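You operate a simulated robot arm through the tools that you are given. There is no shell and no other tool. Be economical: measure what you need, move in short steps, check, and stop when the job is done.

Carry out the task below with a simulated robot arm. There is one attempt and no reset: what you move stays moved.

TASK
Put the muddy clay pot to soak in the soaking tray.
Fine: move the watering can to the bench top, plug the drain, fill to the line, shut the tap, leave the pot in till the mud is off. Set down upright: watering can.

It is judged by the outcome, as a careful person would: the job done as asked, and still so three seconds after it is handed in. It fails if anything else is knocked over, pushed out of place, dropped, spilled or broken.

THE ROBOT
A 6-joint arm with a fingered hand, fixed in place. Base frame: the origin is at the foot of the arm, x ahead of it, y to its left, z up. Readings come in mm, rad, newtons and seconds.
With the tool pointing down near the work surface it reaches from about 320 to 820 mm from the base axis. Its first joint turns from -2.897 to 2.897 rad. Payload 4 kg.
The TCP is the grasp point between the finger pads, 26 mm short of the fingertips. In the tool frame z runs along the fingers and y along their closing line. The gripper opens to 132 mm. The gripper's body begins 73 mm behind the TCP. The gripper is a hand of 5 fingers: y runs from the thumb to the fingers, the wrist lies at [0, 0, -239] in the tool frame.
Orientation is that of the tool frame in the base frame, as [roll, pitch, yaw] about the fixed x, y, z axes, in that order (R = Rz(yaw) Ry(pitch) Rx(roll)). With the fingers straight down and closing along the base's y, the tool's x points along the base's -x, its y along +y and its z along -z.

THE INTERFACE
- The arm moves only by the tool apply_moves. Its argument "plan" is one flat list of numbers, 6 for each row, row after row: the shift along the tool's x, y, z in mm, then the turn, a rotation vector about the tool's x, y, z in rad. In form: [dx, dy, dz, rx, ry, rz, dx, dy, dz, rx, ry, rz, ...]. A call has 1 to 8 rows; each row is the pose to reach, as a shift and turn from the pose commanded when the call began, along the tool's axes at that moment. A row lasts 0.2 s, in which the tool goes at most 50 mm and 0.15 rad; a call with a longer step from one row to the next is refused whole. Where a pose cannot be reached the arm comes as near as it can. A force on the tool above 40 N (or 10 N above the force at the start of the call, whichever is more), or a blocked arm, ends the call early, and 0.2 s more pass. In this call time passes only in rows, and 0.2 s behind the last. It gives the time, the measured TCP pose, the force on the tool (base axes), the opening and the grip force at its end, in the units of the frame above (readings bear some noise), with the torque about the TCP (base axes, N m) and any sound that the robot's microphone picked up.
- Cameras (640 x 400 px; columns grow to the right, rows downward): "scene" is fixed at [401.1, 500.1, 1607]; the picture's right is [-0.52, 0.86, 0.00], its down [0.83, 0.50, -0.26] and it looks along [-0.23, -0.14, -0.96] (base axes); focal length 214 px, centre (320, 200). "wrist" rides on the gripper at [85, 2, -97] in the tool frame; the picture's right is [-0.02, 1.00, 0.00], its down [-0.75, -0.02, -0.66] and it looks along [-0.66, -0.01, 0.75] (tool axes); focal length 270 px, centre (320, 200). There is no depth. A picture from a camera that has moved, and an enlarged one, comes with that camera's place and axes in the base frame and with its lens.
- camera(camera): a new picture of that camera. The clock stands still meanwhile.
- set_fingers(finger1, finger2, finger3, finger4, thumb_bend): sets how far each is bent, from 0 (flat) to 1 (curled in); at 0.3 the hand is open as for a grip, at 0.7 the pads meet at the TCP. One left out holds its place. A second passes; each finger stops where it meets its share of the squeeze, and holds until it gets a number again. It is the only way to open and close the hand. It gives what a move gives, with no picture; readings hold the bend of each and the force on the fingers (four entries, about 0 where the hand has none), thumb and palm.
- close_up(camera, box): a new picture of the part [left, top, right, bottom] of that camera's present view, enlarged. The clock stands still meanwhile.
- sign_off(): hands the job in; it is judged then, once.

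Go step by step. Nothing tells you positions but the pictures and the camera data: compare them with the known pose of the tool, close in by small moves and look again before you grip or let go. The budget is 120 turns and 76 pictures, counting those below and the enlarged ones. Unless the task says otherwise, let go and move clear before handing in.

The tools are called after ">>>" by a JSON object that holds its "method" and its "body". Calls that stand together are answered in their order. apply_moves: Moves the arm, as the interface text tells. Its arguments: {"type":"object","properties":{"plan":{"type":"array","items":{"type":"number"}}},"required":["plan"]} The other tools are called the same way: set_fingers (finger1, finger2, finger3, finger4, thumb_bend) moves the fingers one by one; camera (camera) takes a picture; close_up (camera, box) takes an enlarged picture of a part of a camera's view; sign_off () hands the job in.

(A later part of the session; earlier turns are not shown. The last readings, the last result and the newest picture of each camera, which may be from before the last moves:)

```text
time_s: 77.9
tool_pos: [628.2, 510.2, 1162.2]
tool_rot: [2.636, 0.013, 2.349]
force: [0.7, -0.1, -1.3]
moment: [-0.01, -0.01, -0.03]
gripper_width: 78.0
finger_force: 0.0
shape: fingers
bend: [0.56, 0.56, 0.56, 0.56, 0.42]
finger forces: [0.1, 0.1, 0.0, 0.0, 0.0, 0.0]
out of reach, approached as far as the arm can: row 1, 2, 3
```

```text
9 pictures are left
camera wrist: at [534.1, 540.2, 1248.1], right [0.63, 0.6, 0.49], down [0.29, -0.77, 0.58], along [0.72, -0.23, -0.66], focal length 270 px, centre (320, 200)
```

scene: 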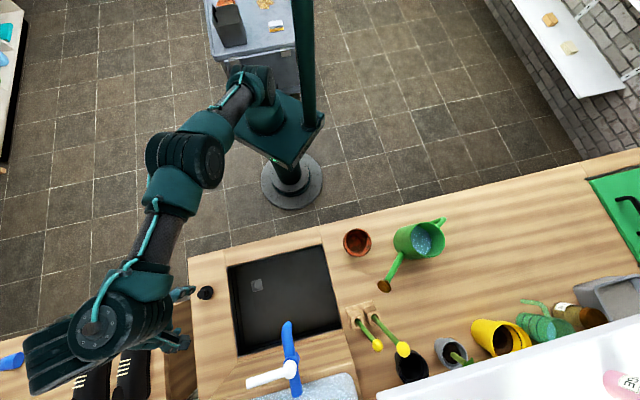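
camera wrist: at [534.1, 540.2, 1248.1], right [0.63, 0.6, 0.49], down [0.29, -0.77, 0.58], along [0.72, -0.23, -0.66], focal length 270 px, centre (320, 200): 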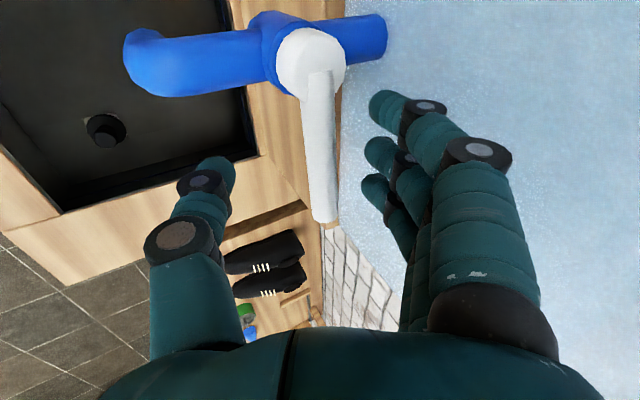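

The pose didn't change, but the fingertips are behind the lever. I'll pull toward the robot while dipping slightly.

>>> {"method": "apply_moves", "body": {"plan": [0, -10, 8, 0, 0, 0, 0, -19, 3, 0, 0, 0, 0, -27, -2, 0, 0, 0, 0, -36, -6, 0, 0, 0]}}

>>> {"method": "camera", "body": {"camera": "wrist"}}

```text
time_s: 78.9
tool_pos: [604.5, 485.3, 1150.2]
tool_rot: [2.633, 0.012, 2.349]
force: [1.3, 1.1, 0.1]
moment: [0.0, -0.01, -0.1]
gripper_width: 80.7
finger_force: 1.4
shape: fingers
bend: [0.54, 0.56, 0.56, 0.56, 0.42]
finger forces: [1.7, 0.0, 0.0, 0.1, 0.0, 0.1]
```

```text
8 pictures are left
camera wrist: at [510.8, 515.0, 1235.5], right [0.63, 0.6, 0.49], down [0.29, -0.77, 0.58], along [0.72, -0.23, -0.66], focal length 270 px, centre (320, 200)
```

wrist: 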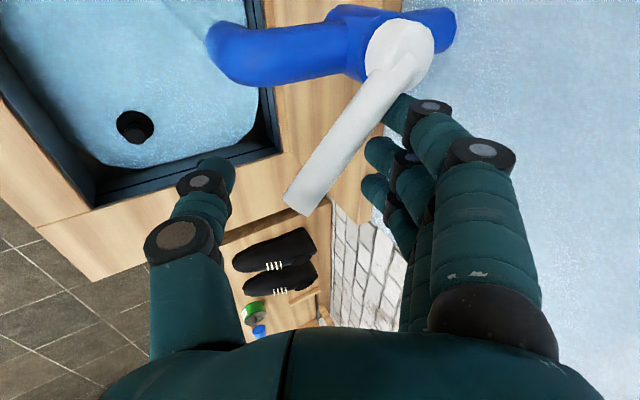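

Lever swung and water is running into the tray, pooling already, so the plug holds it. I'll bring the thumb up ready to push the lever back and watch the level.

>>> {"method": "set_fingers", "body": {"thumb_bend": 0.52}}

>>> {"method": "close_up", "body": {"camera": "scene", "box": [215, 235, 375, 365]}}

```text
time_s: 79.9
tool_pos: [604.2, 484.7, 1149.6]
tool_rot: [2.636, 0.013, 2.349]
force: [1.3, 0.2, 0.8]
moment: [0.05, 0.0, -0.08]
gripper_width: 65.9
finger_force: 0.6
shape: fingers
bend: [0.54, 0.56, 0.56, 0.56, 0.52]
finger forces: [1.4, 0.0, 0.0, 0.0, 0.0, 0.0]
```

```text
3.08 times, centred on (295, 300) of scene
camera zoom: at [401.1, 500.1, 1607.0], right [-0.52, 0.86, 0.0], down [0.83, 0.5, -0.26], along [-0.23, -0.14, -0.96], focal length 660 px, centre (397, -108)
```

zoom: 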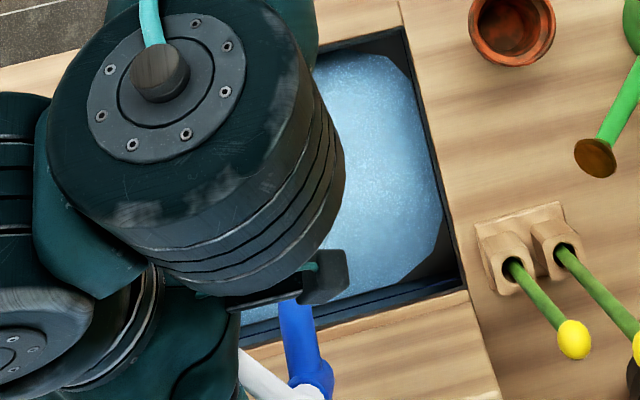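

>>> {"method": "close_up", "body": {"camera": "wrist", "box": [0, 0, 300, 200]}}

```text
2.00 times, centred on (150, 100) of wrist
camera zoom: at [511.0, 515.1, 1235.2], right [0.63, 0.6, 0.49], down [0.29, -0.77, 0.58], along [0.72, -0.23, -0.66], focal length 541 px, centre (660, 400)
```

zoom: 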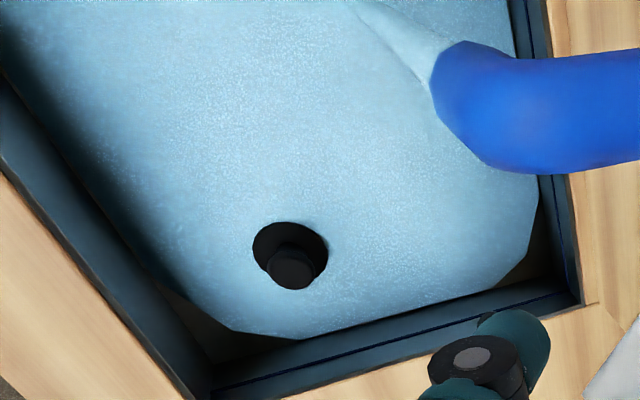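

The fill line is about two thirds up the wall and the water is still shallow (plug disc still visible). I'll wait a few seconds.

>>> {"method": "apply_moves", "body": {"plan": [0, 0, 0, 0, 0, 0, 0, 0, 0, 0, 0, 0, 0, 0, 0, 0, 0, 0, 0, 0, 0, 0, 0, 0, 0, 0, 0, 0, 0, 0, 0, 0, 0, 0, 0, 0, 0, 0, 0, 0, 0, 0, 0, 0, 0, 0, 0, 0]}}

>>> {"method": "close_up", "body": {"camera": "wrist", "box": [0, 0, 300, 200]}}

```text
time_s: 81.7
tool_pos: [604.1, 485.4, 1149.3]
tool_rot: [2.635, 0.014, 2.35]
force: [1.2, 1.0, 0.6]
moment: [0.02, 0.01, -0.06]
gripper_width: 65.8
finger_force: 0.9
shape: fingers
bend: [0.54, 0.56, 0.56, 0.56, 0.52]
finger forces: [1.2, 0.0, 0.1, 0.0, 0.0, 0.0]
```

```text
2.00 times, centred on (150, 100) of wrist
camera zoom: at [511.0, 515.1, 1235.2], right [0.63, 0.6, 0.49], down [0.29, -0.77, 0.58], along [0.72, -0.23, -0.66], focal length 541 px, centre (660, 400)
```

zoom: 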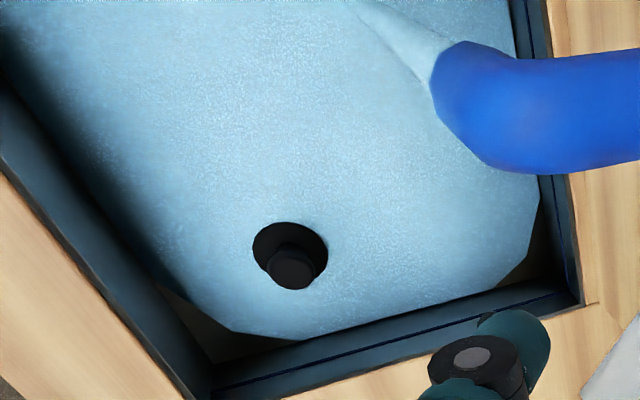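

Little visible change. I'll wait longer and compare to tell slow filling from leaking.

>>> {"method": "apply_moves", "body": {"plan": [0, 0, 0, 0, 0, 0, 0, 0, 0, 0, 0, 0, 0, 0, 0, 0, 0, 0, 0, 0, 0, 0, 0, 0, 0, 0, 0, 0, 0, 0, 0, 0, 0, 0, 0, 0, 0, 0, 0, 0, 0, 0, 0, 0, 0, 0, 0, 0]}}

>>> {"method": "apply_moves", "body": {"plan": [0, 0, 0, 0, 0, 0, 0, 0, 0, 0, 0, 0, 0, 0, 0, 0, 0, 0, 0, 0, 0, 0, 0, 0, 0, 0, 0, 0, 0, 0, 0, 0, 0, 0, 0, 0, 0, 0, 0, 0, 0, 0, 0, 0, 0, 0, 0, 0]}}

>>> {"method": "apply_moves", "body": {"plan": [0, 0, 0, 0, 0, 0, 0, 0, 0, 0, 0, 0, 0, 0, 0, 0, 0, 0, 0, 0, 0, 0, 0, 0, 0, 0, 0, 0, 0, 0, 0, 0, 0, 0, 0, 0, 0, 0, 0, 0, 0, 0, 0, 0, 0, 0, 0, 0]}}

>>> {"method": "close_up", "body": {"camera": "wrist", "box": [0, 0, 300, 200]}}

```text
time_s: 83.5
tool_pos: [605.3, 485.1, 1148.9]
tool_rot: [2.634, 0.012, 2.35]
force: [0.8, 0.2, 1.1]
moment: [0.07, 0.03, -0.08]
gripper_width: 65.6
finger_force: 0.5
shape: fingers
bend: [0.54, 0.56, 0.56, 0.56, 0.52]
finger forces: [1.2, 0.0, 0.0, 0.0, 0.0, 0.0]
```

```text
time_s: 85.3
tool_pos: [603.7, 485.7, 1149.9]
tool_rot: [2.632, 0.012, 2.35]
force: [0.6, -0.7, 0.7]
moment: [0.07, -0.04, -0.06]
gripper_width: 65.7
finger_force: 0.9
shape: fingers
bend: [0.55, 0.56, 0.56, 0.56, 0.52]
finger forces: [1.1, 0.0, 0.0, 0.1, 0.0, 0.1]
```

```text
time_s: 87.1
tool_pos: [605.6, 485.4, 1150.3]
tool_rot: [2.636, 0.011, 2.348]
force: [0.3, 0.8, 0.0]
moment: [0.03, -0.02, -0.03]
gripper_width: 65.5
finger_force: 0.1
shape: fingers
bend: [0.55, 0.56, 0.56, 0.56, 0.52]
finger forces: [1.0, 0.0, 0.0, 0.0, 0.1, 0.1]
```

```text
2.00 times, centred on (150, 100) of wrist
camera zoom: at [511.0, 515.2, 1235.2], right [0.63, 0.6, 0.49], down [0.29, -0.77, 0.58], along [0.72, -0.23, -0.66], focal length 541 px, centre (660, 400)
```

zoom: 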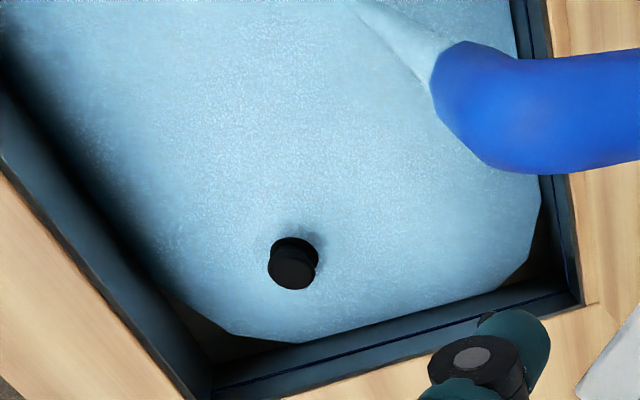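

The disc is now submerged, so the tray is filling at roughly 1 mm/s, with about 30 mm or more to go. I'll wait with the hand still.

>>> {"method": "apply_moves", "body": {"plan": [0, 0, 0, 0, 0, 0, 0, 0, 0, 0, 0, 0, 0, 0, 0, 0, 0, 0, 0, 0, 0, 0, 0, 0, 0, 0, 0, 0, 0, 0, 0, 0, 0, 0, 0, 0, 0, 0, 0, 0, 0, 0, 0, 0, 0, 0, 0, 0]}}

>>> {"method": "apply_moves", "body": {"plan": [0, 0, 0, 0, 0, 0, 0, 0, 0, 0, 0, 0, 0, 0, 0, 0, 0, 0, 0, 0, 0, 0, 0, 0, 0, 0, 0, 0, 0, 0, 0, 0, 0, 0, 0, 0, 0, 0, 0, 0, 0, 0, 0, 0, 0, 0, 0, 0]}}

>>> {"method": "apply_moves", "body": {"plan": [0, 0, 0, 0, 0, 0, 0, 0, 0, 0, 0, 0, 0, 0, 0, 0, 0, 0, 0, 0, 0, 0, 0, 0, 0, 0, 0, 0, 0, 0, 0, 0, 0, 0, 0, 0, 0, 0, 0, 0, 0, 0, 0, 0, 0, 0, 0, 0]}}

>>> {"method": "apply_moves", "body": {"plan": [0, 0, 0, 0, 0, 0, 0, 0, 0, 0, 0, 0, 0, 0, 0, 0, 0, 0, 0, 0, 0, 0, 0, 0, 0, 0, 0, 0, 0, 0, 0, 0, 0, 0, 0, 0, 0, 0, 0, 0, 0, 0, 0, 0, 0, 0, 0, 0]}}

>>> {"method": "apply_moves", "body": {"plan": [0, 0, 0, 0, 0, 0, 0, 0, 0, 0, 0, 0, 0, 0, 0, 0, 0, 0, 0, 0, 0, 0, 0, 0, 0, 0, 0, 0, 0, 0, 0, 0, 0, 0, 0, 0, 0, 0, 0, 0, 0, 0, 0, 0, 0, 0, 0, 0]}}

>>> {"method": "apply_moves", "body": {"plan": [0, 0, 0, 0, 0, 0, 0, 0, 0, 0, 0, 0, 0, 0, 0, 0, 0, 0, 0, 0, 0, 0, 0, 0, 0, 0, 0, 0, 0, 0, 0, 0, 0, 0, 0, 0, 0, 0, 0, 0, 0, 0, 0, 0, 0, 0, 0, 0]}}

>>> {"method": "apply_moves", "body": {"plan": [0, 0, 0, 0, 0, 0, 0, 0, 0, 0, 0, 0, 0, 0, 0, 0, 0, 0, 0, 0, 0, 0, 0, 0, 0, 0, 0, 0, 0, 0, 0, 0, 0, 0, 0, 0, 0, 0, 0, 0, 0, 0, 0, 0, 0, 0, 0, 0]}}

>>> {"method": "close_up", "body": {"camera": "wrist", "box": [0, 0, 300, 200]}}

```text
time_s: 88.9
tool_pos: [605.1, 485.1, 1149.2]
tool_rot: [2.636, 0.012, 2.351]
force: [0.8, -1.4, 0.1]
moment: [0.04, -0.01, -0.02]
gripper_width: 65.5
finger_force: 0.1
shape: fingers
bend: [0.55, 0.56, 0.56, 0.56, 0.52]
finger forces: [1.0, 0.0, 0.1, 0.0, 0.0, 0.1]
```

```text
time_s: 90.7
tool_pos: [605.2, 485.9, 1149.9]
tool_rot: [2.632, 0.013, 2.35]
force: [1.0, 1.2, 1.4]
moment: [0.02, 0.04, -0.07]
gripper_width: 64.9
finger_force: 0.7
shape: fingers
bend: [0.55, 0.56, 0.56, 0.56, 0.52]
finger forces: [0.9, 0.0, 0.0, 0.0, 0.1, 0.0]
```

```text
time_s: 92.5
tool_pos: [605.0, 484.7, 1148.9]
tool_rot: [2.637, 0.012, 2.348]
force: [0.7, -0.7, 0.9]
moment: [0.01, 0.01, -0.03]
gripper_width: 65.0
finger_force: 0.0
shape: fingers
bend: [0.55, 0.56, 0.56, 0.56, 0.52]
finger forces: [0.9, 0.0, 0.0, 0.0, 0.0, 0.0]
```

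```text
time_s: 94.3
tool_pos: [605.4, 484.7, 1149.2]
tool_rot: [2.635, 0.014, 2.349]
force: [-0.2, -0.8, 0.4]
moment: [-0.01, -0.03, -0.04]
gripper_width: 65.0
finger_force: 0.2
shape: fingers
bend: [0.55, 0.56, 0.56, 0.56, 0.52]
finger forces: [0.8, 0.0, 0.0, 0.1, 0.1, 0.0]
```

```text
time_s: 96.1
tool_pos: [605.3, 484.8, 1150.6]
tool_rot: [2.636, 0.012, 2.349]
force: [0.3, -0.5, 1.4]
moment: [0.05, 0.02, -0.07]
gripper_width: 64.9
finger_force: 0.3
shape: fingers
bend: [0.55, 0.56, 0.56, 0.56, 0.52]
finger forces: [0.6, 0.0, 0.0, 0.0, 0.0, 0.0]
```

```text
time_s: 97.9
tool_pos: [604.1, 484.8, 1149.3]
tool_rot: [2.633, 0.012, 2.351]
force: [0.5, -0.5, 0.5]
moment: [0.03, 0.0, -0.03]
gripper_width: 64.8
finger_force: 0.3
shape: fingers
bend: [0.55, 0.56, 0.56, 0.56, 0.52]
finger forces: [0.8, 0.1, 0.1, 0.1, 0.0, 0.1]
```

```text
time_s: 99.7
tool_pos: [605.7, 485.4, 1149.8]
tool_rot: [2.636, 0.013, 2.349]
force: [0.6, 0.3, 0.9]
moment: [0.03, 0.01, -0.03]
gripper_width: 65.0
finger_force: 0.0
shape: fingers
bend: [0.55, 0.56, 0.56, 0.56, 0.52]
finger forces: [0.7, 0.0, 0.0, 0.0, 0.0, 0.0]
```

```text
2.00 times, centred on (150, 100) of wrist
camera zoom: at [511.0, 515.2, 1235.2], right [0.63, 0.6, 0.49], down [0.29, -0.77, 0.58], along [0.72, -0.23, -0.66], focal length 541 px, centre (660, 400)
```

zoom: 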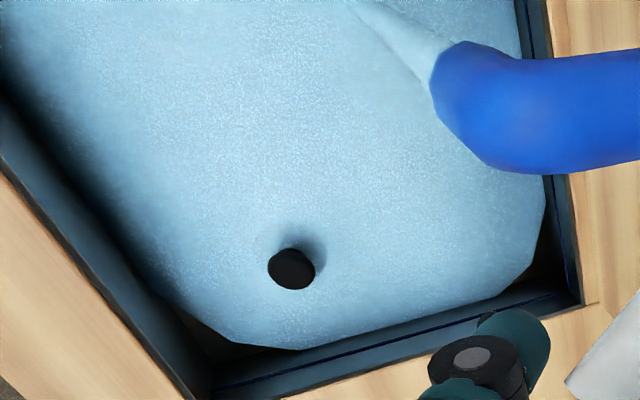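

Level is about 22 mm and rising roughly 1 mm/s. I'll wait about 7 s more, then zoom tightly on the line.

>>> {"method": "apply_moves", "body": {"plan": [0, 0, 0, 0, 0, 0, 0, 0, 0, 0, 0, 0, 0, 0, 0, 0, 0, 0, 0, 0, 0, 0, 0, 0, 0, 0, 0, 0, 0, 0, 0, 0, 0, 0, 0, 0, 0, 0, 0, 0, 0, 0, 0, 0, 0, 0, 0, 0]}}

>>> {"method": "apply_moves", "body": {"plan": [0, 0, 0, 0, 0, 0, 0, 0, 0, 0, 0, 0, 0, 0, 0, 0, 0, 0, 0, 0, 0, 0, 0, 0, 0, 0, 0, 0, 0, 0, 0, 0, 0, 0, 0, 0, 0, 0, 0, 0, 0, 0, 0, 0, 0, 0, 0, 0]}}

>>> {"method": "apply_moves", "body": {"plan": [0, 0, 0, 0, 0, 0, 0, 0, 0, 0, 0, 0, 0, 0, 0, 0, 0, 0, 0, 0, 0, 0, 0, 0, 0, 0, 0, 0, 0, 0, 0, 0, 0, 0, 0, 0, 0, 0, 0, 0, 0, 0, 0, 0, 0, 0, 0, 0]}}

>>> {"method": "apply_moves", "body": {"plan": [0, 0, 0, 0, 0, 0, 0, 0, 0, 0, 0, 0, 0, 0, 0, 0, 0, 0, 0, 0, 0, 0, 0, 0, 0, 0, 0, 0, 0, 0, 0, 0, 0, 0, 0, 0, 0, 0, 0, 0, 0, 0, 0, 0, 0, 0, 0, 0]}}

>>> {"method": "close_up", "body": {"camera": "wrist", "box": [120, 100, 300, 212]}}

```text
time_s: 101.5
tool_pos: [605.4, 484.9, 1150.5]
tool_rot: [2.633, 0.011, 2.35]
force: [1.0, 0.5, -0.4]
moment: [0.02, 0.0, 0.0]
gripper_width: 64.8
finger_force: 0.6
shape: fingers
bend: [0.55, 0.56, 0.56, 0.56, 0.52]
finger forces: [0.7, 0.0, 0.1, 0.1, 0.0, 0.0]
```

```text
time_s: 103.3
tool_pos: [603.7, 486.2, 1150.1]
tool_rot: [2.638, 0.011, 2.349]
force: [0.4, -0.2, 0.4]
moment: [0.05, 0.0, 0.0]
gripper_width: 64.6
finger_force: 0.3
shape: fingers
bend: [0.55, 0.56, 0.56, 0.56, 0.52]
finger forces: [0.5, 0.1, 0.0, 0.0, 0.0, 0.1]
```

```text
time_s: 105.1
tool_pos: [605.0, 485.1, 1150.8]
tool_rot: [2.635, 0.012, 2.35]
force: [0.7, 0.6, 0.7]
moment: [0.07, 0.01, -0.01]
gripper_width: 64.5
finger_force: 0.4
shape: fingers
bend: [0.55, 0.56, 0.56, 0.56, 0.52]
finger forces: [0.7, 0.0, 0.0, 0.0, 0.0, 0.0]
```

```text
time_s: 106.9
tool_pos: [605.2, 485.6, 1150.9]
tool_rot: [2.636, 0.013, 2.349]
force: [0.6, 0.1, -0.2]
moment: [0.03, -0.02, -0.01]
gripper_width: 64.8
finger_force: 0.3
shape: fingers
bend: [0.55, 0.56, 0.56, 0.56, 0.52]
finger forces: [0.7, 0.0, 0.0, 0.1, 0.0, 0.1]
```

```text
3.56 times, centred on (210, 156) of wrist
camera zoom: at [511.0, 515.2, 1235.2], right [0.63, 0.6, 0.49], down [0.29, -0.77, 0.58], along [0.72, -0.23, -0.66], focal length 961 px, centre (711, 356)
```

zoom: 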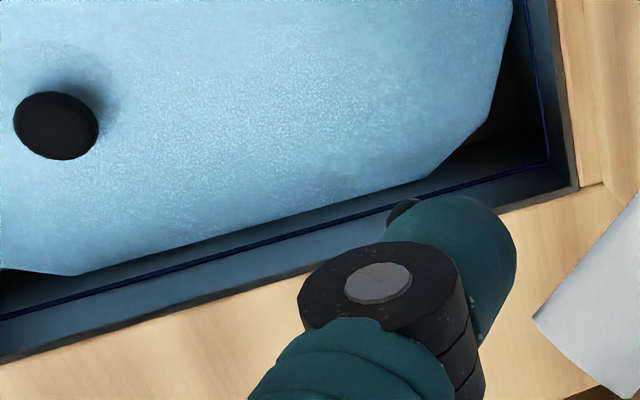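

The water is about 10 mm below the line. I'll wait about 6 s more, then start pushing the lever shut with the thumb.

>>> {"method": "apply_moves", "body": {"plan": [0, 0, 0, 0, 0, 0, 0, 0, 0, 0, 0, 0, 0, 0, 0, 0, 0, 0, 0, 0, 0, 0, 0, 0, 0, 0, 0, 0, 0, 0, 0, 0, 0, 0, 0, 0, 0, 0, 0, 0, 0, 0, 0, 0, 0, 0, 0, 0]}}

>>> {"method": "apply_moves", "body": {"plan": [0, 0, 0, 0, 0, 0, 0, 0, 0, 0, 0, 0, 0, 0, 0, 0, 0, 0, 0, 0, 0, 0, 0, 0, 0, 0, 0, 0, 0, 0, 0, 0, 0, 0, 0, 0, 0, 0, 0, 0, 0, 0, 0, 0, 0, 0, 0, 0]}}

>>> {"method": "apply_moves", "body": {"plan": [0, 0, 0, 0, 0, 0, 0, 0, 0, 0, 0, 0, 0, 0, 0, 0, 0, 0, 0, 0, 0, 0, 0, 0, 0, 0, 0, 0, 0, 0, 0, 0, 0, 0, 0, 0, 0, 0, 0, 0, 0, 0, 0, 0, 0, 0, 0, 0]}}

>>> {"method": "set_fingers", "body": {"thumb_bend": 0.7}}

>>> {"method": "apply_moves", "body": {"plan": [0, 9, 5, 0, 0, 0, 0, 18, 10, 0, 0, 0, 0, 27, 15, 0, 0, 0, 0, 35, 19, 0, 0, 0]}}

```text
time_s: 108.7
tool_pos: [605.3, 484.9, 1149.4]
tool_rot: [2.636, 0.011, 2.35]
force: [0.1, -0.2, -0.4]
moment: [0.01, 0.01, -0.05]
gripper_width: 64.5
finger_force: 0.4
shape: fingers
bend: [0.55, 0.56, 0.56, 0.56, 0.52]
finger forces: [0.5, 0.0, 0.0, 0.0, 0.1, 0.0]
```

```text
time_s: 110.5
tool_pos: [604.5, 485.1, 1150.0]
tool_rot: [2.634, 0.012, 2.349]
force: [0.4, -0.1, -0.5]
moment: [0.05, 0.02, -0.05]
gripper_width: 64.7
finger_force: 1.0
shape: fingers
bend: [0.55, 0.56, 0.56, 0.56, 0.52]
finger forces: [0.6, 0.0, 0.1, 0.0, 0.0, 0.0]
```

```text
time_s: 112.3
tool_pos: [605.8, 486.3, 1150.0]
tool_rot: [2.635, 0.012, 2.349]
force: [0.5, -0.9, -0.3]
moment: [0.02, -0.01, -0.03]
gripper_width: 64.4
finger_force: 0.1
shape: fingers
bend: [0.55, 0.56, 0.56, 0.56, 0.52]
finger forces: [0.5, 0.1, 0.0, 0.0, 0.1, 0.0]
```

```text
time_s: 113.3
tool_pos: [606.1, 485.3, 1150.8]
tool_rot: [2.634, 0.013, 2.35]
force: [1.0, -1.6, -2.9]
moment: [0.05, -0.07, 0.01]
gripper_width: 41.7
finger_force: 2.1
shape: fingers
bend: [0.55, 0.56, 0.56, 0.56, 0.69]
finger forces: [0.5, 0.0, 0.0, 0.1, 3.3, 0.0]
```

```text
time_s: 114.0
tool_pos: [624.4, 494.0, 1151.1]
tool_rot: [2.64, 0.017, 2.337]
force: [-1.0, -31.3, -8.6]
moment: [0.08, -0.24, 0.88]
gripper_width: 49.0
finger_force: 14.4
shape: fingers
bend: [0.56, 0.56, 0.56, 0.56, 0.68]
finger forces: [0.1, 0.0, 0.1, 0.1, 28.7, 0.0]
stopped in row 3: the force on the tool passed its limit at 45 N (the readings are from after the stop); the commanded pose is now the measured one
```

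The thumb met firm resistance, probably the lever's closed stop. I'll check lever and level in one picture.

>>> {"method": "close_up", "body": {"camera": "wrist", "box": [60, 0, 420, 225]}}

```text
1.78 times, centred on (240, 112) of wrist
camera zoom: at [531.5, 525.5, 1235.4], right [0.64, 0.6, 0.48], down [0.28, -0.76, 0.58], along [0.72, -0.24, -0.66], focal length 480 px, centre (462, 356)
```

zoom: 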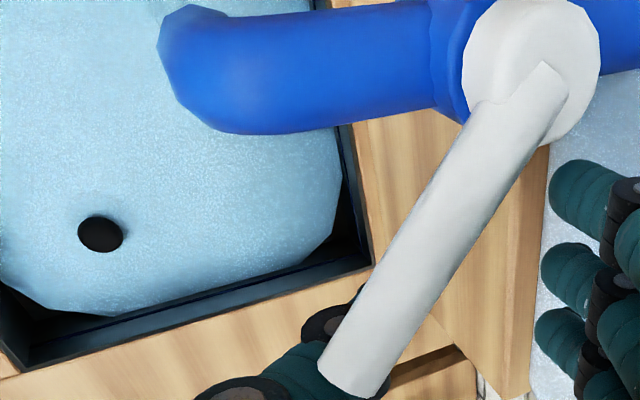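

The lever is still open: the thumb was pushing on its end face, not its side. I'll step back, shift toward the hub and push again from in front.

>>> {"method": "apply_moves", "body": {"plan": [0, -14, -8, 0, 0, 0, 10, -14, -8, -0.08, 0, 0, 19, -13, -7, -0.16, 0, 0, 19, -6, -3.5, -0.2, 0, 0, 19, 3, 1.5, -0.2, 0, 0, 19, 11, 6, -0.2, 0, 0, 19, 18, 10, -0.2, 0, 0, 19, 25, 14, -0.2, 0, 0]}}

```text
time_s: 115.8
tool_pos: [645.9, 529.9, 1197.6]
tool_rot: [2.515, 0.005, 2.214]
force: [-23.4, -37.0, -4.6]
moment: [0.33, -0.14, -0.26]
gripper_width: 23.8
finger_force: 21.8
shape: fingers
bend: [0.64, 0.64, 0.62, 0.61, 0.7]
finger forces: [12.9, 12.7, 10.9, 7.2, 0.0, 0.0]
out of reach, approached as far as the arm can: row 2, 3, 4, 5, 6, 7, 8
stopped in row 8: the force on the tool passed its limit at 60 N (the readings are from after the stop); the commanded pose is now the measured one
```

The arm's limit lifted the hand over the lever. Better idea: come in front of the lever and push it shut with the backs of the curled fingers, which needs less reach.

>>> {"method": "apply_moves", "body": {"plan": [-10.4, -32.3, -28.3, 0.04, 0.026, -0.036, -20.9, -64.6, -56.6, 0.08, 0.053, -0.073, -31.3, -96.9, -84.9, 0.12, 0.079, -0.109, -31.3, -120.3, -52.5, 0.12, 0.079, -0.109, -31.3, -143.7, -20.2, 0.12, 0.079, -0.109, -27.7, -123.7, -5.7, 0.12, 0.079, -0.109, -24.2, -103.6, 8.8, 0.12, 0.079, -0.109, -21.4, -87.6, 20.4, 0.12, 0.079, -0.109]}}

```text
time_s: 117.6
tool_pos: [610.2, 478.0, 1140.4]
tool_rot: [2.649, 0.003, 2.351]
force: [-0.3, -0.1, -0.2]
moment: [-0.02, 0.02, 0.0]
gripper_width: 38.6
finger_force: 0.1
shape: fingers
bend: [0.56, 0.56, 0.56, 0.56, 0.7]
finger forces: [0.0, 0.0, 0.0, 0.0, 0.0, 0.1]
out of reach, approached as far as the arm can: row 3, 4, 5, 6, 7, 8
```

>>> {"method": "apply_moves", "body": {"plan": [0, 9, 4.7, 0, 0, 0, 0, 17.6, 9.4, 0, 0, 0, 0, 26, 14, 0, 0, 0]}}

```text
time_s: 118.4
tool_pos: [625.2, 497.6, 1150.6]
tool_rot: [2.646, 0.007, 2.349]
force: [-0.3, 0.0, 0.6]
moment: [0.01, 0.03, -0.02]
gripper_width: 38.7
finger_force: 0.0
shape: fingers
bend: [0.56, 0.56, 0.56, 0.56, 0.7]
finger forces: [0.0, 0.0, 0.0, 0.0, 0.0, 0.0]
out of reach, approached as far as the arm can: row 1, 2, 3
```

No contact force, so I need to see the lever's state. I'll use my last picture here.

>>> {"method": "camera", "body": {"camera": "wrist"}}

```text
0 pictures are left
camera wrist: at [532.4, 528.4, 1237.8], right [0.64, 0.61, 0.48], down [0.29, -0.76, 0.58], along [0.71, -0.23, -0.66], focal length 270 px, centre (320, 200)
```

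wrist: 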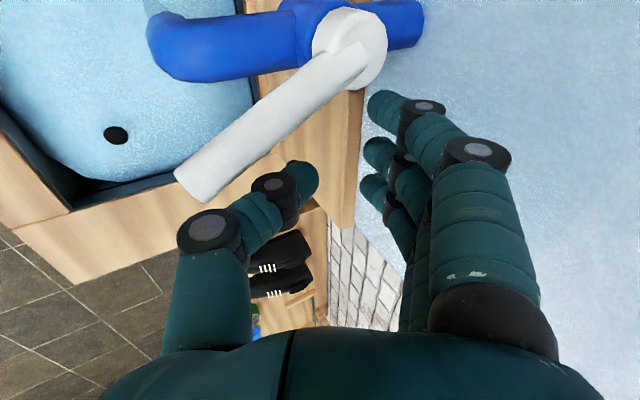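

The lever got swept wider open (about 64°), and no pictures remain. From this last view I know its place: I'll curl fingers 1–3, go over the lever to its other side, and push it shut with finger4.

>>> {"method": "set_fingers", "body": {"finger1": 1.0, "finger2": 1.0, "finger3": 1.0, "finger4": 0.58, "thumb_bend": 0.7}}

>>> {"method": "apply_moves", "body": {"plan": [0, 11.3, -46.2, 0, 0, 0, 30, 5.2, -81.3, 0, 0, 0, 65, -5.9, -98.6, 0, 0, 0, 95, -32.7, -70, 0, 0, 0, 98, -55, -28.6, 0, 0, 0]}}

```text
time_s: 119.4
tool_pos: [625.1, 499.1, 1150.7]
tool_rot: [2.645, 0.008, 2.349]
force: [-1.0, -0.2, 1.9]
moment: [0.01, 0.01, -0.02]
gripper_width: 44.4
finger_force: 0.0
shape: fingers
bend: [1.0, 1.0, 1.0, 0.57, 0.7]
finger forces: [0.0, 0.0, 0.1, 0.1, 0.0, 0.0]
```

```text
time_s: 120.6
tool_pos: [532.1, 547.7, 1167.2]
tool_rot: [2.635, 0.0, 2.351]
force: [0.7, 0.8, -0.1]
moment: [-0.01, 0.02, 0.06]
gripper_width: 43.9
finger_force: 0.0
shape: fingers
bend: [1.0, 1.0, 1.0, 0.57, 0.7]
finger forces: [0.0, 0.0, 0.0, 0.0, 0.0, 0.0]
out of reach, approached as far as the arm can: row 4, 5
```

>>> {"method": "apply_moves", "body": {"plan": [0, -12, 3, 0, 0, 0, 0, -24, 6.4, 0, 0, 0]}}

```text
time_s: 121.2
tool_pos: [533.9, 549.1, 1162.4]
tool_rot: [2.631, 0.001, 2.354]
force: [-1.7, 1.9, 8.0]
moment: [0.07, -0.43, 0.06]
gripper_width: 44.2
finger_force: 4.1
shape: fingers
bend: [1.0, 1.0, 1.0, 0.55, 0.7]
finger forces: [0.1, 0.1, 0.0, 8.1, 0.0, 0.0]
out of reach, approached as far as the arm can: row 1, 2
```

>>> {"method": "apply_moves", "body": {"plan": [0, 14.2, -26.4, 0, 0, 0, 0, -3.4, -35.9, 0.12, 0, 0, 0, -19.5, -33.3, 0.25, 0, 0, 0, -33.8, -6.9, 0.25, 0, 0]}}

```text
time_s: 122.2
tool_pos: [512.0, 525.2, 1152.3]
tool_rot: [2.884, -0.001, 2.354]
force: [0.1, 0.7, -0.2]
moment: [0.02, 0.0, 0.04]
gripper_width: 44.5
finger_force: 0.3
shape: fingers
bend: [1.0, 1.0, 1.0, 0.57, 0.7]
finger forces: [0.1, 0.0, 0.0, 0.5, 0.1, 0.1]
```

The pose is now exact, in front of the lever's other side. I'll sweep along the lever's arc to close it.

>>> {"method": "apply_moves", "body": {"plan": [-19, 2.9, 4.9, 0, 0, 0, -37, 12.5, 7.4, 0, 0, 0, -54, 25.1, 10.8, 0, 0, 0, -67, 39.6, 14.6, 0, 0, 0]}}

```text
time_s: 123.2
tool_pos: [589.0, 506.3, 1147.1]
tool_rot: [2.882, 0.0, 2.353]
force: [-9.6, -9.5, 4.0]
moment: [0.05, -0.28, -0.48]
gripper_width: 44.6
finger_force: 7.0
shape: fingers
bend: [1.0, 1.0, 1.0, 0.64, 0.7]
finger forces: [0.0, 0.1, 0.1, 13.9, 0.1, 0.1]
```

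Finger4 meets a firm reaction directed straight back, consistent with the lever lying along the panel, closed. A little more push to be sure.

>>> {"method": "apply_moves", "body": {"plan": [-2, 5, 1.3, 0, 0, 0, -2, 10, 2.6, 0, 0, 0]}}

```text
time_s: 123.8
tool_pos: [597.6, 512.8, 1147.0]
tool_rot: [2.882, 0.001, 2.352]
force: [-9.5, -8.0, 9.2]
moment: [-0.02, -0.44, -0.47]
gripper_width: 44.3
finger_force: 7.4
shape: fingers
bend: [1.0, 1.0, 1.0, 0.64, 0.7]
finger forces: [0.0, 0.1, 0.0, 15.8, 0.1, 0.0]
```

>>> {"method": "apply_moves", "body": {"plan": [0, 5, 1.3, 0, 0, 0, 0, 9, 2.4, 0, 0, 0]}}

```text
time_s: 124.4
tool_pos: [599.6, 515.4, 1144.1]
tool_rot: [2.884, 0.002, 2.352]
force: [-10.8, -9.1, 12.6]
moment: [-0.05, -0.6, -0.49]
gripper_width: 44.3
finger_force: 9.1
shape: fingers
bend: [1.0, 1.0, 1.0, 0.63, 0.7]
finger forces: [0.0, 0.1, 0.0, 18.2, 0.0, 0.1]
out of reach, approached as far as the arm can: row 1, 2
```

Force rises against a hard stop with the finger where the closed lever's face should be, so I take the tap as shut. Now I'll retreat and return to the arm configuration that worked earlier, to fetch the pot.

>>> {"method": "apply_moves", "body": {"plan": [0, -24.2, -6.4, 0, 0, 0, 0, -51.7, -39.4, 0, 0, 0, 0, -82.7, -58.9, 0.08, 0, 0, 0, -114.6, -67.3, 0.17, 0, 0, 40, -114.6, -67.3, 0.257, 0, 0, 80, -114.6, -67.3, 0.257, 0, 0, 120, -114.6, -67.3, 0.257, 0, 0, 142, -114.6, -67.3, 0.257, 0, 0]}}

```text
time_s: 126.2
tool_pos: [409.7, 526.9, 1177.4]
tool_rot: [3.14, 0.002, 2.354]
force: [0.8, 0.5, -0.5]
moment: [0.02, -0.02, 0.03]
gripper_width: 44.3
finger_force: 0.1
shape: fingers
bend: [1.0, 1.0, 1.0, 0.57, 0.7]
finger forces: [0.0, 0.1, 0.0, 0.0, 0.1, 0.0]
```

Clean arrival. I'll set the hand open and move toward the pot with the yaw turned as in the earlier leaning grip.

>>> {"method": "apply_moves", "body": {"plan": [29.4, -12.9, 11.4, 0, 0, -0.104, 58.8, -25.8, 22.8, 0, 0, -0.208, 88.2, -38.8, 34.2, 0, 0, -0.312, 117.6, -51.7, 45.6, 0, 0, -0.416, 147, -64.6, 57, 0, 0, -0.52]}}

>>> {"method": "set_fingers", "body": {"finger1": 0.3, "finger2": 0.3, "finger3": 0.3, "finger4": 0.3, "thumb_bend": 0.3}}

```text
time_s: 127.4
tool_pos: [261.7, 583.8, 1124.2]
tool_rot: [3.141, 0.001, 2.873]
force: [0.0, -0.6, 0.7]
moment: [0.02, -0.03, 0.03]
gripper_width: 44.4
finger_force: 0.1
shape: fingers
bend: [1.0, 1.0, 1.0, 0.57, 0.7]
finger forces: [0.1, 0.0, 0.0, 0.0, 0.0, 0.1]
```

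```text
time_s: 128.4
tool_pos: [262.1, 583.2, 1123.2]
tool_rot: [-3.14, 0.001, 2.873]
force: [0.4, -0.3, -0.1]
moment: [-0.01, 0.02, -0.01]
gripper_width: 138.4
finger_force: 0.1
shape: fingers
bend: [0.3, 0.3, 0.3, 0.3, 0.3]
finger forces: [0.0, 0.1, 0.1, 0.0, 0.0, 0.0]
```

>>> {"method": "apply_moves", "body": {"plan": [8, -0.6, 10, 0, -0.133, 0, 16, -1.3, 25, 0, -0.266, 0, 25, -1.9, 45, 0, -0.4, 0, 33, -2.6, 67, 0, -0.53, 0, 41.6, -3.2, 89, 0, -0.663, 0]}}

```text
time_s: 129.6
tool_pos: [216.9, 639.0, 1060.9]
tool_rot: [-3.136, 0.435, 2.872]
force: [0.3, 0.4, -0.6]
moment: [-0.02, 0.03, 0.01]
gripper_width: 138.5
finger_force: 0.0
shape: fingers
bend: [0.3, 0.3, 0.3, 0.3, 0.3]
finger forces: [0.0, 0.0, 0.0, 0.0, 0.1, 0.0]
out of reach, approached as far as the arm can: row 2, 3, 4, 5
```

The arm can't get into the leaned pose from here directly. I'll go back over the tray, where it worked, take the lean there, and then swing in to the pot.

>>> {"method": "apply_moves", "body": {"plan": [-19, 0, -40.8, 0, 0, 0, -56.9, -3.9, -24.1, 0, 0.0725, 0, -94.9, -7.8, -7.4, 0, 0.145, 0, -132.8, -11.7, 9.3, 0, 0.2175, 0, -170.7, -15.5, 26, 0, 0.29, 0, -208.7, -19.4, 42.7, 0, 0.3625, 0, -246.6, -23.3, 59.4, 0, 0.435, 0]}}

```text
time_s: 131.2
tool_pos: [448.0, 554.5, 1109.1]
tool_rot: [-3.134, 0.003, 2.874]
force: [1.3, -1.0, -1.0]
moment: [0.05, 0.13, 0.0]
gripper_width: 138.2
finger_force: 0.0
shape: fingers
bend: [0.3, 0.3, 0.3, 0.3, 0.3]
finger forces: [0.1, 0.1, 0.0, 0.1, 0.1, 0.0]
out of reach, approached as far as the arm can: row 1
```

>>> {"method": "apply_moves", "body": {"plan": [0, 0, 26, 0, 0, 0.04, 0, 0, 52, 0, 0, 0.078]}}

>>> {"method": "apply_moves", "body": {"plan": [0, 0, 4, 0, -0.13, 0, 0, 0, 8, 0, -0.265, 0, 0, 0, 12, 0, -0.4, 0, 0, 0, 16, 0, -0.53, 0, 0, 0, 20, 0, -0.663, 0]}}

```text
time_s: 131.8
tool_pos: [448.8, 554.3, 1058.9]
tool_rot: [-3.136, 0.001, 2.791]
force: [0.0, -0.2, 0.4]
moment: [-0.01, 0.01, 0.02]
gripper_width: 138.0
finger_force: 0.0
shape: fingers
bend: [0.3, 0.3, 0.3, 0.3, 0.3]
finger forces: [0.0, 0.1, 0.0, 0.0, 0.0, 0.0]
```

```text
time_s: 133.0
tool_pos: [456.0, 564.4, 1052.5]
tool_rot: [-3.137, 0.455, 2.795]
force: [-0.3, -0.9, 0.0]
moment: [-0.01, 0.0, 0.03]
gripper_width: 138.3
finger_force: 0.0
shape: fingers
bend: [0.3, 0.3, 0.3, 0.3, 0.3]
finger forces: [0.0, 0.1, 0.1, 0.1, 0.1, 0.0]
out of reach, approached as far as the arm can: row 3, 4, 5
```

>>> {"method": "apply_moves", "body": {"plan": [0, 0, 5, 0, -0.1, 0, 0, 0, 10, 0, -0.21, 0]}}

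```text
time_s: 133.6
tool_pos: [457.5, 565.0, 1053.3]
tool_rot: [-3.139, 0.454, 2.795]
force: [0.0, 0.6, 0.2]
moment: [-0.01, 0.0, 0.0]
gripper_width: 138.4
finger_force: 0.1
shape: fingers
bend: [0.3, 0.3, 0.3, 0.3, 0.3]
finger forces: [0.1, 0.0, 0.0, 0.0, 0.0, 0.0]
out of reach, approached as far as the arm can: row 1, 2
```

I'm in an arm configuration with a minimum reach, so I'll lean the other way (wrist outward) for the pot instead. First, untilt and rise.

>>> {"method": "apply_moves", "body": {"plan": [3.3, -6, -23, 0, 0.1135, 0, 6.7, -12, -46, 0, 0.227, 0, 10, -18, -69, 0, 0.34, 0, 13.3, -24.2, -92.2, 0, 0.454, 0]}}

>>> {"method": "apply_moves", "body": {"plan": [0, 0, 0, 0, 0, -0.13, 0, 0, 0, 0, 0, -0.26, 0, 0, 0, 0, 0, -0.39, 0, 0, 0, 0, 0, -0.52]}}

```text
time_s: 134.6
tool_pos: [402.7, 565.4, 1125.5]
tool_rot: [-3.136, 0.031, 2.792]
force: [0.4, -0.2, 0.3]
moment: [-0.03, -0.04, -0.01]
gripper_width: 138.4
finger_force: 0.0
shape: fingers
bend: [0.3, 0.3, 0.3, 0.3, 0.3]
finger forces: [0.0, 0.0, 0.1, 0.1, 0.0, 0.1]
out of reach, approached as far as the arm can: row 4
```

```text
time_s: 135.6
tool_pos: [401.6, 564.8, 1126.9]
tool_rot: [-3.139, -0.002, -2.968]
force: [-0.7, 0.3, -0.4]
moment: [0.02, -0.03, -0.02]
gripper_width: 138.3
finger_force: 0.2
shape: fingers
bend: [0.3, 0.3, 0.3, 0.3, 0.3]
finger forces: [0.0, 0.1, 0.0, 0.0, 0.1, 0.0]
```

>>> {"method": "apply_moves", "body": {"plan": [16, 4, 6, 0, 0.14, 0, 32, 8, 12, 0, 0.28, 0, 48, 12.6, 19, 0, 0.42, 0, 64, 17, 26, 0, 0.56, 0, 79.6, 21, 32, 0, 0.7, 0]}}

```text
time_s: 136.8
tool_pos: [317.8, 529.2, 1069.3]
tool_rot: [-3.136, -0.493, -2.973]
force: [0.8, -0.1, 0.3]
moment: [-0.02, 0.02, -0.01]
gripper_width: 138.4
finger_force: 0.1
shape: fingers
bend: [0.3, 0.3, 0.3, 0.3, 0.3]
finger forces: [0.1, 0.0, 0.0, 0.0, 0.0, 0.0]
out of reach, approached as far as the arm can: row 3, 4, 5
```

>>> {"method": "apply_moves", "body": {"plan": [-1, 21, 5, 0, 0, 0, -2.1, 42.1, 10.3, 0, 0, 0]}}

```text
time_s: 137.4
tool_pos: [302.3, 559.2, 1049.5]
tool_rot: [-3.136, -0.481, -2.97]
force: [0.6, 0.1, -0.5]
moment: [0.02, -0.01, -0.01]
gripper_width: 138.3
finger_force: 0.1
shape: fingers
bend: [0.3, 0.3, 0.3, 0.3, 0.3]
finger forces: [0.0, 0.2, 0.1, 0.1, 0.0, 0.0]
out of reach, approached as far as the arm can: row 1, 2
```

Sideways lean is limited in this configuration, but leaning in the arm's own plane works. I'll rotate the hand about the vertical so its lean is in line with the arm.

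>>> {"method": "apply_moves", "body": {"plan": [0.3, 1.7, -1.5, 0.061, 0, -0.116, 0.6, 3.3, -3, 0.121, 0, -0.233, 0.8, 5, -4.4, 0.182, 0, -0.349, 1.1, 6.6, -5.9, 0.243, 0, -0.465, 1.4, 8.3, -7.4, 0.304, 0, -0.581, 1.6, 9.9, -8.8, 0.364, 0, -0.698, 1.9, 11.6, -10.3, 0.425, 0, -0.814]}}

```text
time_s: 139.0
tool_pos: [297.8, 563.3, 1048.2]
tool_rot: [3.137, -0.488, -2.046]
force: [0.6, 0.1, -0.4]
moment: [0.0, 0.01, 0.0]
gripper_width: 138.4
finger_force: 0.1
shape: fingers
bend: [0.3, 0.3, 0.3, 0.3, 0.3]
finger forces: [0.1, 0.0, 0.0, 0.0, 0.0, 0.0]
out of reach, approached as far as the arm can: row 2, 3, 4, 5, 6, 7
```

The hand is now aligned above the pot. I'll descend in stages, checking tracking.

>>> {"method": "apply_moves", "body": {"plan": [-8.3, 3.7, -4.4, 0, 0, 0, -20, 3.7, 17.7, 0, 0, 0, -30.8, 3.7, 38, 0, 0, 0]}}

```text
time_s: 139.8
tool_pos: [298.0, 572.4, 1000.7]
tool_rot: [3.137, -0.49, -2.049]
force: [0.5, 0.1, -0.3]
moment: [-0.01, -0.01, -0.02]
gripper_width: 138.2
finger_force: 0.0
shape: fingers
bend: [0.3, 0.3, 0.3, 0.3, 0.3]
finger forces: [0.0, 0.1, 0.0, 0.0, 0.1, 0.0]
out of reach, approached as far as the arm can: row 1
```

>>> {"method": "apply_moves", "body": {"plan": [-7.3, 0, 13.7, 0, 0, 0, -14.5, 0, 27.4, 0, 0, 0, -21.8, 0, 41.1, 0, 0, 0, -29.1, 0, 54.8, 0, 0, 0]}}

```text
time_s: 140.8
tool_pos: [299.3, 571.8, 939.9]
tool_rot: [3.136, -0.492, -2.047]
force: [-1.1, 0.0, -0.7]
moment: [0.01, 0.02, -0.03]
gripper_width: 138.4
finger_force: 0.1
shape: fingers
bend: [0.3, 0.3, 0.3, 0.3, 0.3]
finger forces: [0.0, 0.1, 0.0, 0.1, 0.0, 0.0]
```

No contact on the way down. Closing in stages, feeling for the pot.

>>> {"method": "set_fingers", "body": {"finger1": 0.4, "finger2": 0.4, "finger3": 0.4, "finger4": 0.4, "thumb_bend": 0.4}}

>>> {"method": "set_fingers", "body": {"finger1": 0.47, "finger2": 0.47, "finger3": 0.47, "finger4": 0.47, "thumb_bend": 0.47}}

```text
time_s: 141.8
tool_pos: [299.4, 572.8, 940.6]
tool_rot: [3.136, -0.491, -2.048]
force: [-0.3, -0.8, 1.0]
moment: [-0.01, -0.03, 0.0]
gripper_width: 108.2
finger_force: 0.0
shape: fingers
bend: [0.4, 0.4, 0.4, 0.4, 0.4]
finger forces: [0.0, 0.1, 0.0, 0.1, 0.0, 0.1]
```

```text
time_s: 142.8
tool_pos: [300.1, 572.8, 940.0]
tool_rot: [3.136, -0.494, -2.049]
force: [0.2, -0.1, -0.7]
moment: [0.02, -0.02, 0.01]
gripper_width: 85.5
finger_force: 0.3
shape: fingers
bend: [0.47, 0.47, 0.47, 0.47, 0.47]
finger forces: [0.0, 0.4, 0.1, 0.0, 0.6, 0.0]
```

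Light contact on thumb and finger2 at 85 mm, exactly the rim's width and well centred. Squeeze moderately and lift a little.

>>> {"method": "set_fingers", "body": {"finger1": 0.56, "finger2": 0.56, "finger3": 0.56, "finger4": 0.56, "thumb_bend": 0.56}}

>>> {"method": "apply_moves", "body": {"plan": [4.7, 0, -8.8, 0, 0, 0, 9.4, 0, -17.7, 0, 0, 0]}}

```text
time_s: 143.8
tool_pos: [299.5, 571.4, 939.6]
tool_rot: [3.136, -0.492, -2.05]
force: [-0.3, 0.3, -0.3]
moment: [0.02, 0.01, 0.01]
gripper_width: 66.4
finger_force: 13.8
shape: fingers
bend: [0.56, 0.52, 0.5, 0.54, 0.53]
finger forces: [0.1, 8.9, 4.3, 1.5, 13.8, 0.0]
```

```text
time_s: 144.4
tool_pos: [299.6, 572.6, 958.8]
tool_rot: [3.135, -0.493, -2.048]
force: [0.7, 0.3, -0.8]
moment: [0.0, -0.05, -0.01]
gripper_width: 66.6
finger_force: 14.1
shape: fingers
bend: [0.56, 0.52, 0.5, 0.54, 0.53]
finger forces: [0.1, 8.9, 4.2, 1.5, 13.8, 0.1]
```

The pot is coming along with constant grip force. A slightly firmer squeeze, then carry it over to the tray, turning with the arm.

>>> {"method": "set_fingers", "body": {"finger2": 0.62, "finger3": 0.62, "finger4": 0.62, "thumb_bend": 0.62}}

>>> {"method": "apply_moves", "body": {"plan": [14.7, 0, -27.3, 0, 0, 0, 12.1, -34.4, -28.7, -0.025, 0, 0.0466, 11.2, -69.1, -29.1, -0.05, 0, 0.0932, 11.8, -103.9, -28.8, -0.075, 0, 0.1398, 14.2, -139.1, -27.5, -0.1, 0, 0.1864, 18.3, -174.1, -25.4, -0.125, 0, 0.233, 24, -209.1, -22.3, -0.15, 0, 0.2796, 31.4, -243.9, -18.4, -0.175, 0, 0.3262]}}

```text
time_s: 145.4
tool_pos: [299.1, 571.9, 958.3]
tool_rot: [3.136, -0.491, -2.05]
force: [0.6, -0.6, -0.5]
moment: [-0.05, 0.01, -0.02]
gripper_width: 64.2
finger_force: 24.4
shape: fingers
bend: [0.56, 0.56, 0.51, 0.55, 0.58]
finger forces: [0.0, 13.2, 7.3, 4.7, 23.2, 0.1]
```

```text
time_s: 147.0
tool_pos: [470.7, 473.8, 992.1]
tool_rot: [3.139, -0.497, -2.338]
force: [-14.2, 1.2, 0.1]
moment: [-0.1, -1.73, 0.7]
gripper_width: 64.0
finger_force: 24.0
shape: fingers
bend: [0.56, 0.57, 0.51, 0.55, 0.58]
finger forces: [0.1, 12.4, 7.5, 5.0, 22.7, 0.1]
stopped in row 7: the force on the tool passed its limit at 91 N (the readings are from after the stop); the commanded pose is now the measured one
```

The hand's upper part bumped the tap. I'll back off to the right and turn the hand so its lean points away from the tap.

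>>> {"method": "apply_moves", "body": {"plan": [4.5, 29.3, -0.6, 0, 0, 0, 9, 58.6, -1.2, 0, 0, 0, 13.6, 87.9, -1.7, 0, 0, 0, 13.6, 87.9, -1.7, 0.061, 0, -0.1125, 13.6, 87.9, -1.7, 0.122, 0, -0.225, 13.6, 87.9, -1.7, 0.183, 0, -0.3375, 13.6, 87.9, -1.7, 0.244, 0, -0.45, 13.6, 87.9, -1.7, 0.305, 0, -0.5625]}}

```text
time_s: 148.8
tool_pos: [400.6, 527.2, 1000.9]
tool_rot: [3.138, -0.493, -1.698]
force: [0.6, -0.3, -1.8]
moment: [-0.01, -0.01, -0.02]
gripper_width: 64.0
finger_force: 24.0
shape: fingers
bend: [0.56, 0.57, 0.51, 0.55, 0.58]
finger forces: [0.0, 12.5, 7.5, 4.9, 22.8, 0.0]
```

Clear now, with grip unchanged. Move over the tray.

>>> {"method": "apply_moves", "body": {"plan": [5.8, -27.5, 3.1, 0.02, 0, -0.037, 11.5, -55, 6.2, 0.04, 0, -0.075, 17.3, -82.6, 9.3, 0.06, 0, -0.112]}}

```text
time_s: 149.6
tool_pos: [468.9, 485.5, 989.3]
tool_rot: [3.136, -0.489, -1.573]
force: [0.3, 0.6, -1.6]
moment: [-0.03, -0.03, -0.01]
gripper_width: 64.1
finger_force: 23.7
shape: fingers
bend: [0.56, 0.57, 0.51, 0.55, 0.58]
finger forces: [0.0, 12.5, 7.4, 5.0, 22.8, 0.0]
out of reach, approached as far as the arm can: row 2, 3
```

>>> {"method": "apply_moves", "body": {"plan": [-11.2, 0, 21, 0, 0, 0, -22.4, 0, 42, 0, 0, 0, -33.5, 0, 63, 0, 0, 0, -42.3, 0, 79.5, 0, 0, 0]}}

```text
time_s: 150.6
tool_pos: [465.6, 481.0, 899.0]
tool_rot: [3.136, -0.495, -1.573]
force: [-0.2, -1.1, -0.2]
moment: [0.02, -0.02, 0.02]
gripper_width: 63.9
finger_force: 24.1
shape: fingers
bend: [0.56, 0.57, 0.51, 0.55, 0.58]
finger forces: [0.0, 12.5, 7.4, 4.9, 22.7, 0.0]
```

>>> {"method": "apply_moves", "body": {"plan": [-1.9, 0, 3.5, 0, 0, 0, -3.8, 0, 7.1, 0, 0, 0, -5.6, 0, 10.6, 0, 0, 0]}}

>>> {"method": "apply_moves", "body": {"plan": [-0.9, 0, 1.8, 0, 0, 0, -1.9, 0, 3.5, 0, 0, 0]}}

>>> {"method": "apply_moves", "body": {"plan": [-0.9, 0, 1.8, 0, 0, 0]}}

```text
time_s: 151.4
tool_pos: [465.9, 480.2, 886.3]
tool_rot: [3.136, -0.495, -1.575]
force: [0.4, 0.4, -1.5]
moment: [-0.01, -0.02, 0.02]
gripper_width: 64.0
finger_force: 23.4
shape: fingers
bend: [0.56, 0.57, 0.51, 0.55, 0.58]
finger forces: [0.0, 12.5, 7.4, 4.8, 22.7, 0.0]
```

```text
time_s: 152.0
tool_pos: [466.0, 479.8, 881.6]
tool_rot: [3.137, -0.493, -1.572]
force: [0.0, -0.6, -2.0]
moment: [0.03, 0.0, 0.01]
gripper_width: 64.2
finger_force: 23.0
shape: fingers
bend: [0.56, 0.57, 0.51, 0.55, 0.58]
finger forces: [0.0, 12.3, 7.4, 4.9, 22.7, 0.0]
```

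```text
time_s: 152.4
tool_pos: [466.8, 481.1, 880.4]
tool_rot: [3.136, -0.494, -1.572]
force: [-0.2, 0.3, -1.3]
moment: [0.02, -0.01, -0.02]
gripper_width: 64.3
finger_force: 23.4
shape: fingers
bend: [0.56, 0.57, 0.51, 0.55, 0.58]
finger forces: [0.0, 12.4, 7.4, 4.8, 22.7, 0.0]
```

>>> {"method": "apply_moves", "body": {"plan": [-0.9, 0, 1.8, 0, 0, 0]}}

>>> {"method": "apply_moves", "body": {"plan": [-0.9, 0, 1.8, 0, 0, 0]}}

>>> {"method": "apply_moves", "body": {"plan": [-0.9, 0, 1.8, 0, 0, 0]}}

```text
time_s: 152.8
tool_pos: [464.6, 479.7, 878.7]
tool_rot: [3.137, -0.493, -1.575]
force: [0.6, 1.1, 2.7]
moment: [0.02, 0.04, 0.02]
gripper_width: 64.2
finger_force: 23.7
shape: fingers
bend: [0.56, 0.57, 0.51, 0.55, 0.58]
finger forces: [0.0, 12.1, 7.3, 4.9, 23.0, 0.0]
```

```text
time_s: 153.2
tool_pos: [465.5, 480.6, 879.1]
tool_rot: [3.141, -0.49, -1.575]
force: [0.3, 1.0, 18.1]
moment: [0.1, 0.18, 0.04]
gripper_width: 64.0
finger_force: 23.6
shape: fingers
bend: [0.56, 0.57, 0.51, 0.55, 0.58]
finger forces: [0.0, 11.2, 6.8, 5.1, 23.7, 0.0]
```

```text
time_s: 153.6
tool_pos: [464.5, 480.0, 877.8]
tool_rot: [3.142, -0.491, -1.574]
force: [4.5, -1.3, 25.2]
moment: [0.1, 0.34, -0.04]
gripper_width: 64.5
finger_force: 22.6
shape: fingers
bend: [0.56, 0.58, 0.52, 0.56, 0.58]
finger forces: [0.0, 9.7, 6.5, 4.6, 24.4, 0.1]
```

Touchdown on the tray floor at the expected height. Ease off and release.

>>> {"method": "apply_moves", "body": {"plan": [1.4, 0, -2.6, 0, 0, 0]}}

>>> {"method": "set_fingers", "body": {"finger1": 0.42, "finger2": 0.44, "finger3": 0.42, "finger4": 0.42, "thumb_bend": 0.44}}

>>> {"method": "set_fingers", "body": {"finger1": 0.32, "finger2": 0.32, "finger3": 0.32, "finger4": 0.32, "thumb_bend": 0.32}}

```text
time_s: 154.0
tool_pos: [463.9, 479.7, 878.0]
tool_rot: [3.138, -0.495, -1.572]
force: [6.1, -0.3, 22.7]
moment: [0.16, 0.23, -0.05]
gripper_width: 64.9
finger_force: 22.6
shape: fingers
bend: [0.56, 0.58, 0.52, 0.57, 0.58]
finger forces: [0.0, 9.8, 6.3, 4.5, 24.8, 0.0]
```

```text
time_s: 155.0
tool_pos: [464.2, 479.5, 878.0]
tool_rot: [3.135, -0.495, -1.572]
force: [4.3, 2.3, -0.1]
moment: [0.09, -0.05, -0.16]
gripper_width: 92.3
finger_force: 3.5
shape: fingers
bend: [0.45, 0.44, 0.42, 0.43, 0.44]
finger forces: [5.1, 0.0, 0.0, 3.0, 0.0, 0.1]
```

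```text
time_s: 156.0
tool_pos: [463.7, 480.0, 877.0]
tool_rot: [3.137, -0.497, -1.571]
force: [20.7, -6.4, -4.9]
moment: [0.19, -0.29, 0.18]
gripper_width: 111.8
finger_force: 14.4
shape: fingers
bend: [0.45, 0.32, 0.32, 0.35, 0.32]
finger forces: [10.0, 0.2, 0.1, 18.3, 0.0, 0.0]
```

Outer fingers touch the tray walls in the corner. I'll close those two slightly, shift a few mm and lift straight out.

>>> {"method": "set_fingers", "body": {"finger1": 0.46, "finger2": 0.38, "finger3": 0.38, "finger4": 0.45, "thumb_bend": 0.3}}

>>> {"method": "apply_moves", "body": {"plan": [0, -4, 0, 0, 0, 0]}}

```text
time_s: 157.0
tool_pos: [464.8, 479.3, 877.5]
tool_rot: [3.136, -0.492, -1.573]
force: [-0.1, -0.8, 0.7]
moment: [0.03, -0.01, -0.02]
gripper_width: 113.5
finger_force: 0.1
shape: fingers
bend: [0.46, 0.38, 0.38, 0.45, 0.3]
finger forces: [0.1, 0.1, 0.0, 0.0, 0.1, 0.0]
```

```text
time_s: 157.4
tool_pos: [467.9, 481.9, 877.2]
tool_rot: [3.137, -0.497, -1.567]
force: [0.0, 0.0, 0.0]
moment: [0.0, 0.02, -0.03]
gripper_width: 113.3
finger_force: 0.0
shape: fingers
bend: [0.46, 0.38, 0.38, 0.45, 0.3]
finger forces: [0.1, 0.0, 0.0, 0.1, 0.0, 0.0]
```

All contacts are zero. Lift straight up, then away from the tray.

>>> {"method": "apply_moves", "body": {"plan": [4.7, 0, -8.8, 0, 0, 0, 14.1, 0, -26.5, 0, 0, 0, 28.2, 0, -53, 0, 0, 0, 42.3, 0, -79.5, 0, 0, 0, 51.7, 0, -97, 0, 0, 0, 45, 35, -101, 0, 0, 0, 30, 65, -108, 0, 0, 0]}}

```text
time_s: 159.0
tool_pos: [405.2, 506.9, 989.1]
tool_rot: [3.137, -0.494, -1.574]
force: [0.0, 0.3, -0.1]
moment: [0.02, 0.0, -0.03]
gripper_width: 113.1
finger_force: 0.0
shape: fingers
bend: [0.46, 0.38, 0.38, 0.45, 0.3]
finger forces: [0.1, 0.1, 0.0, 0.0, 0.1, 0.0]
```

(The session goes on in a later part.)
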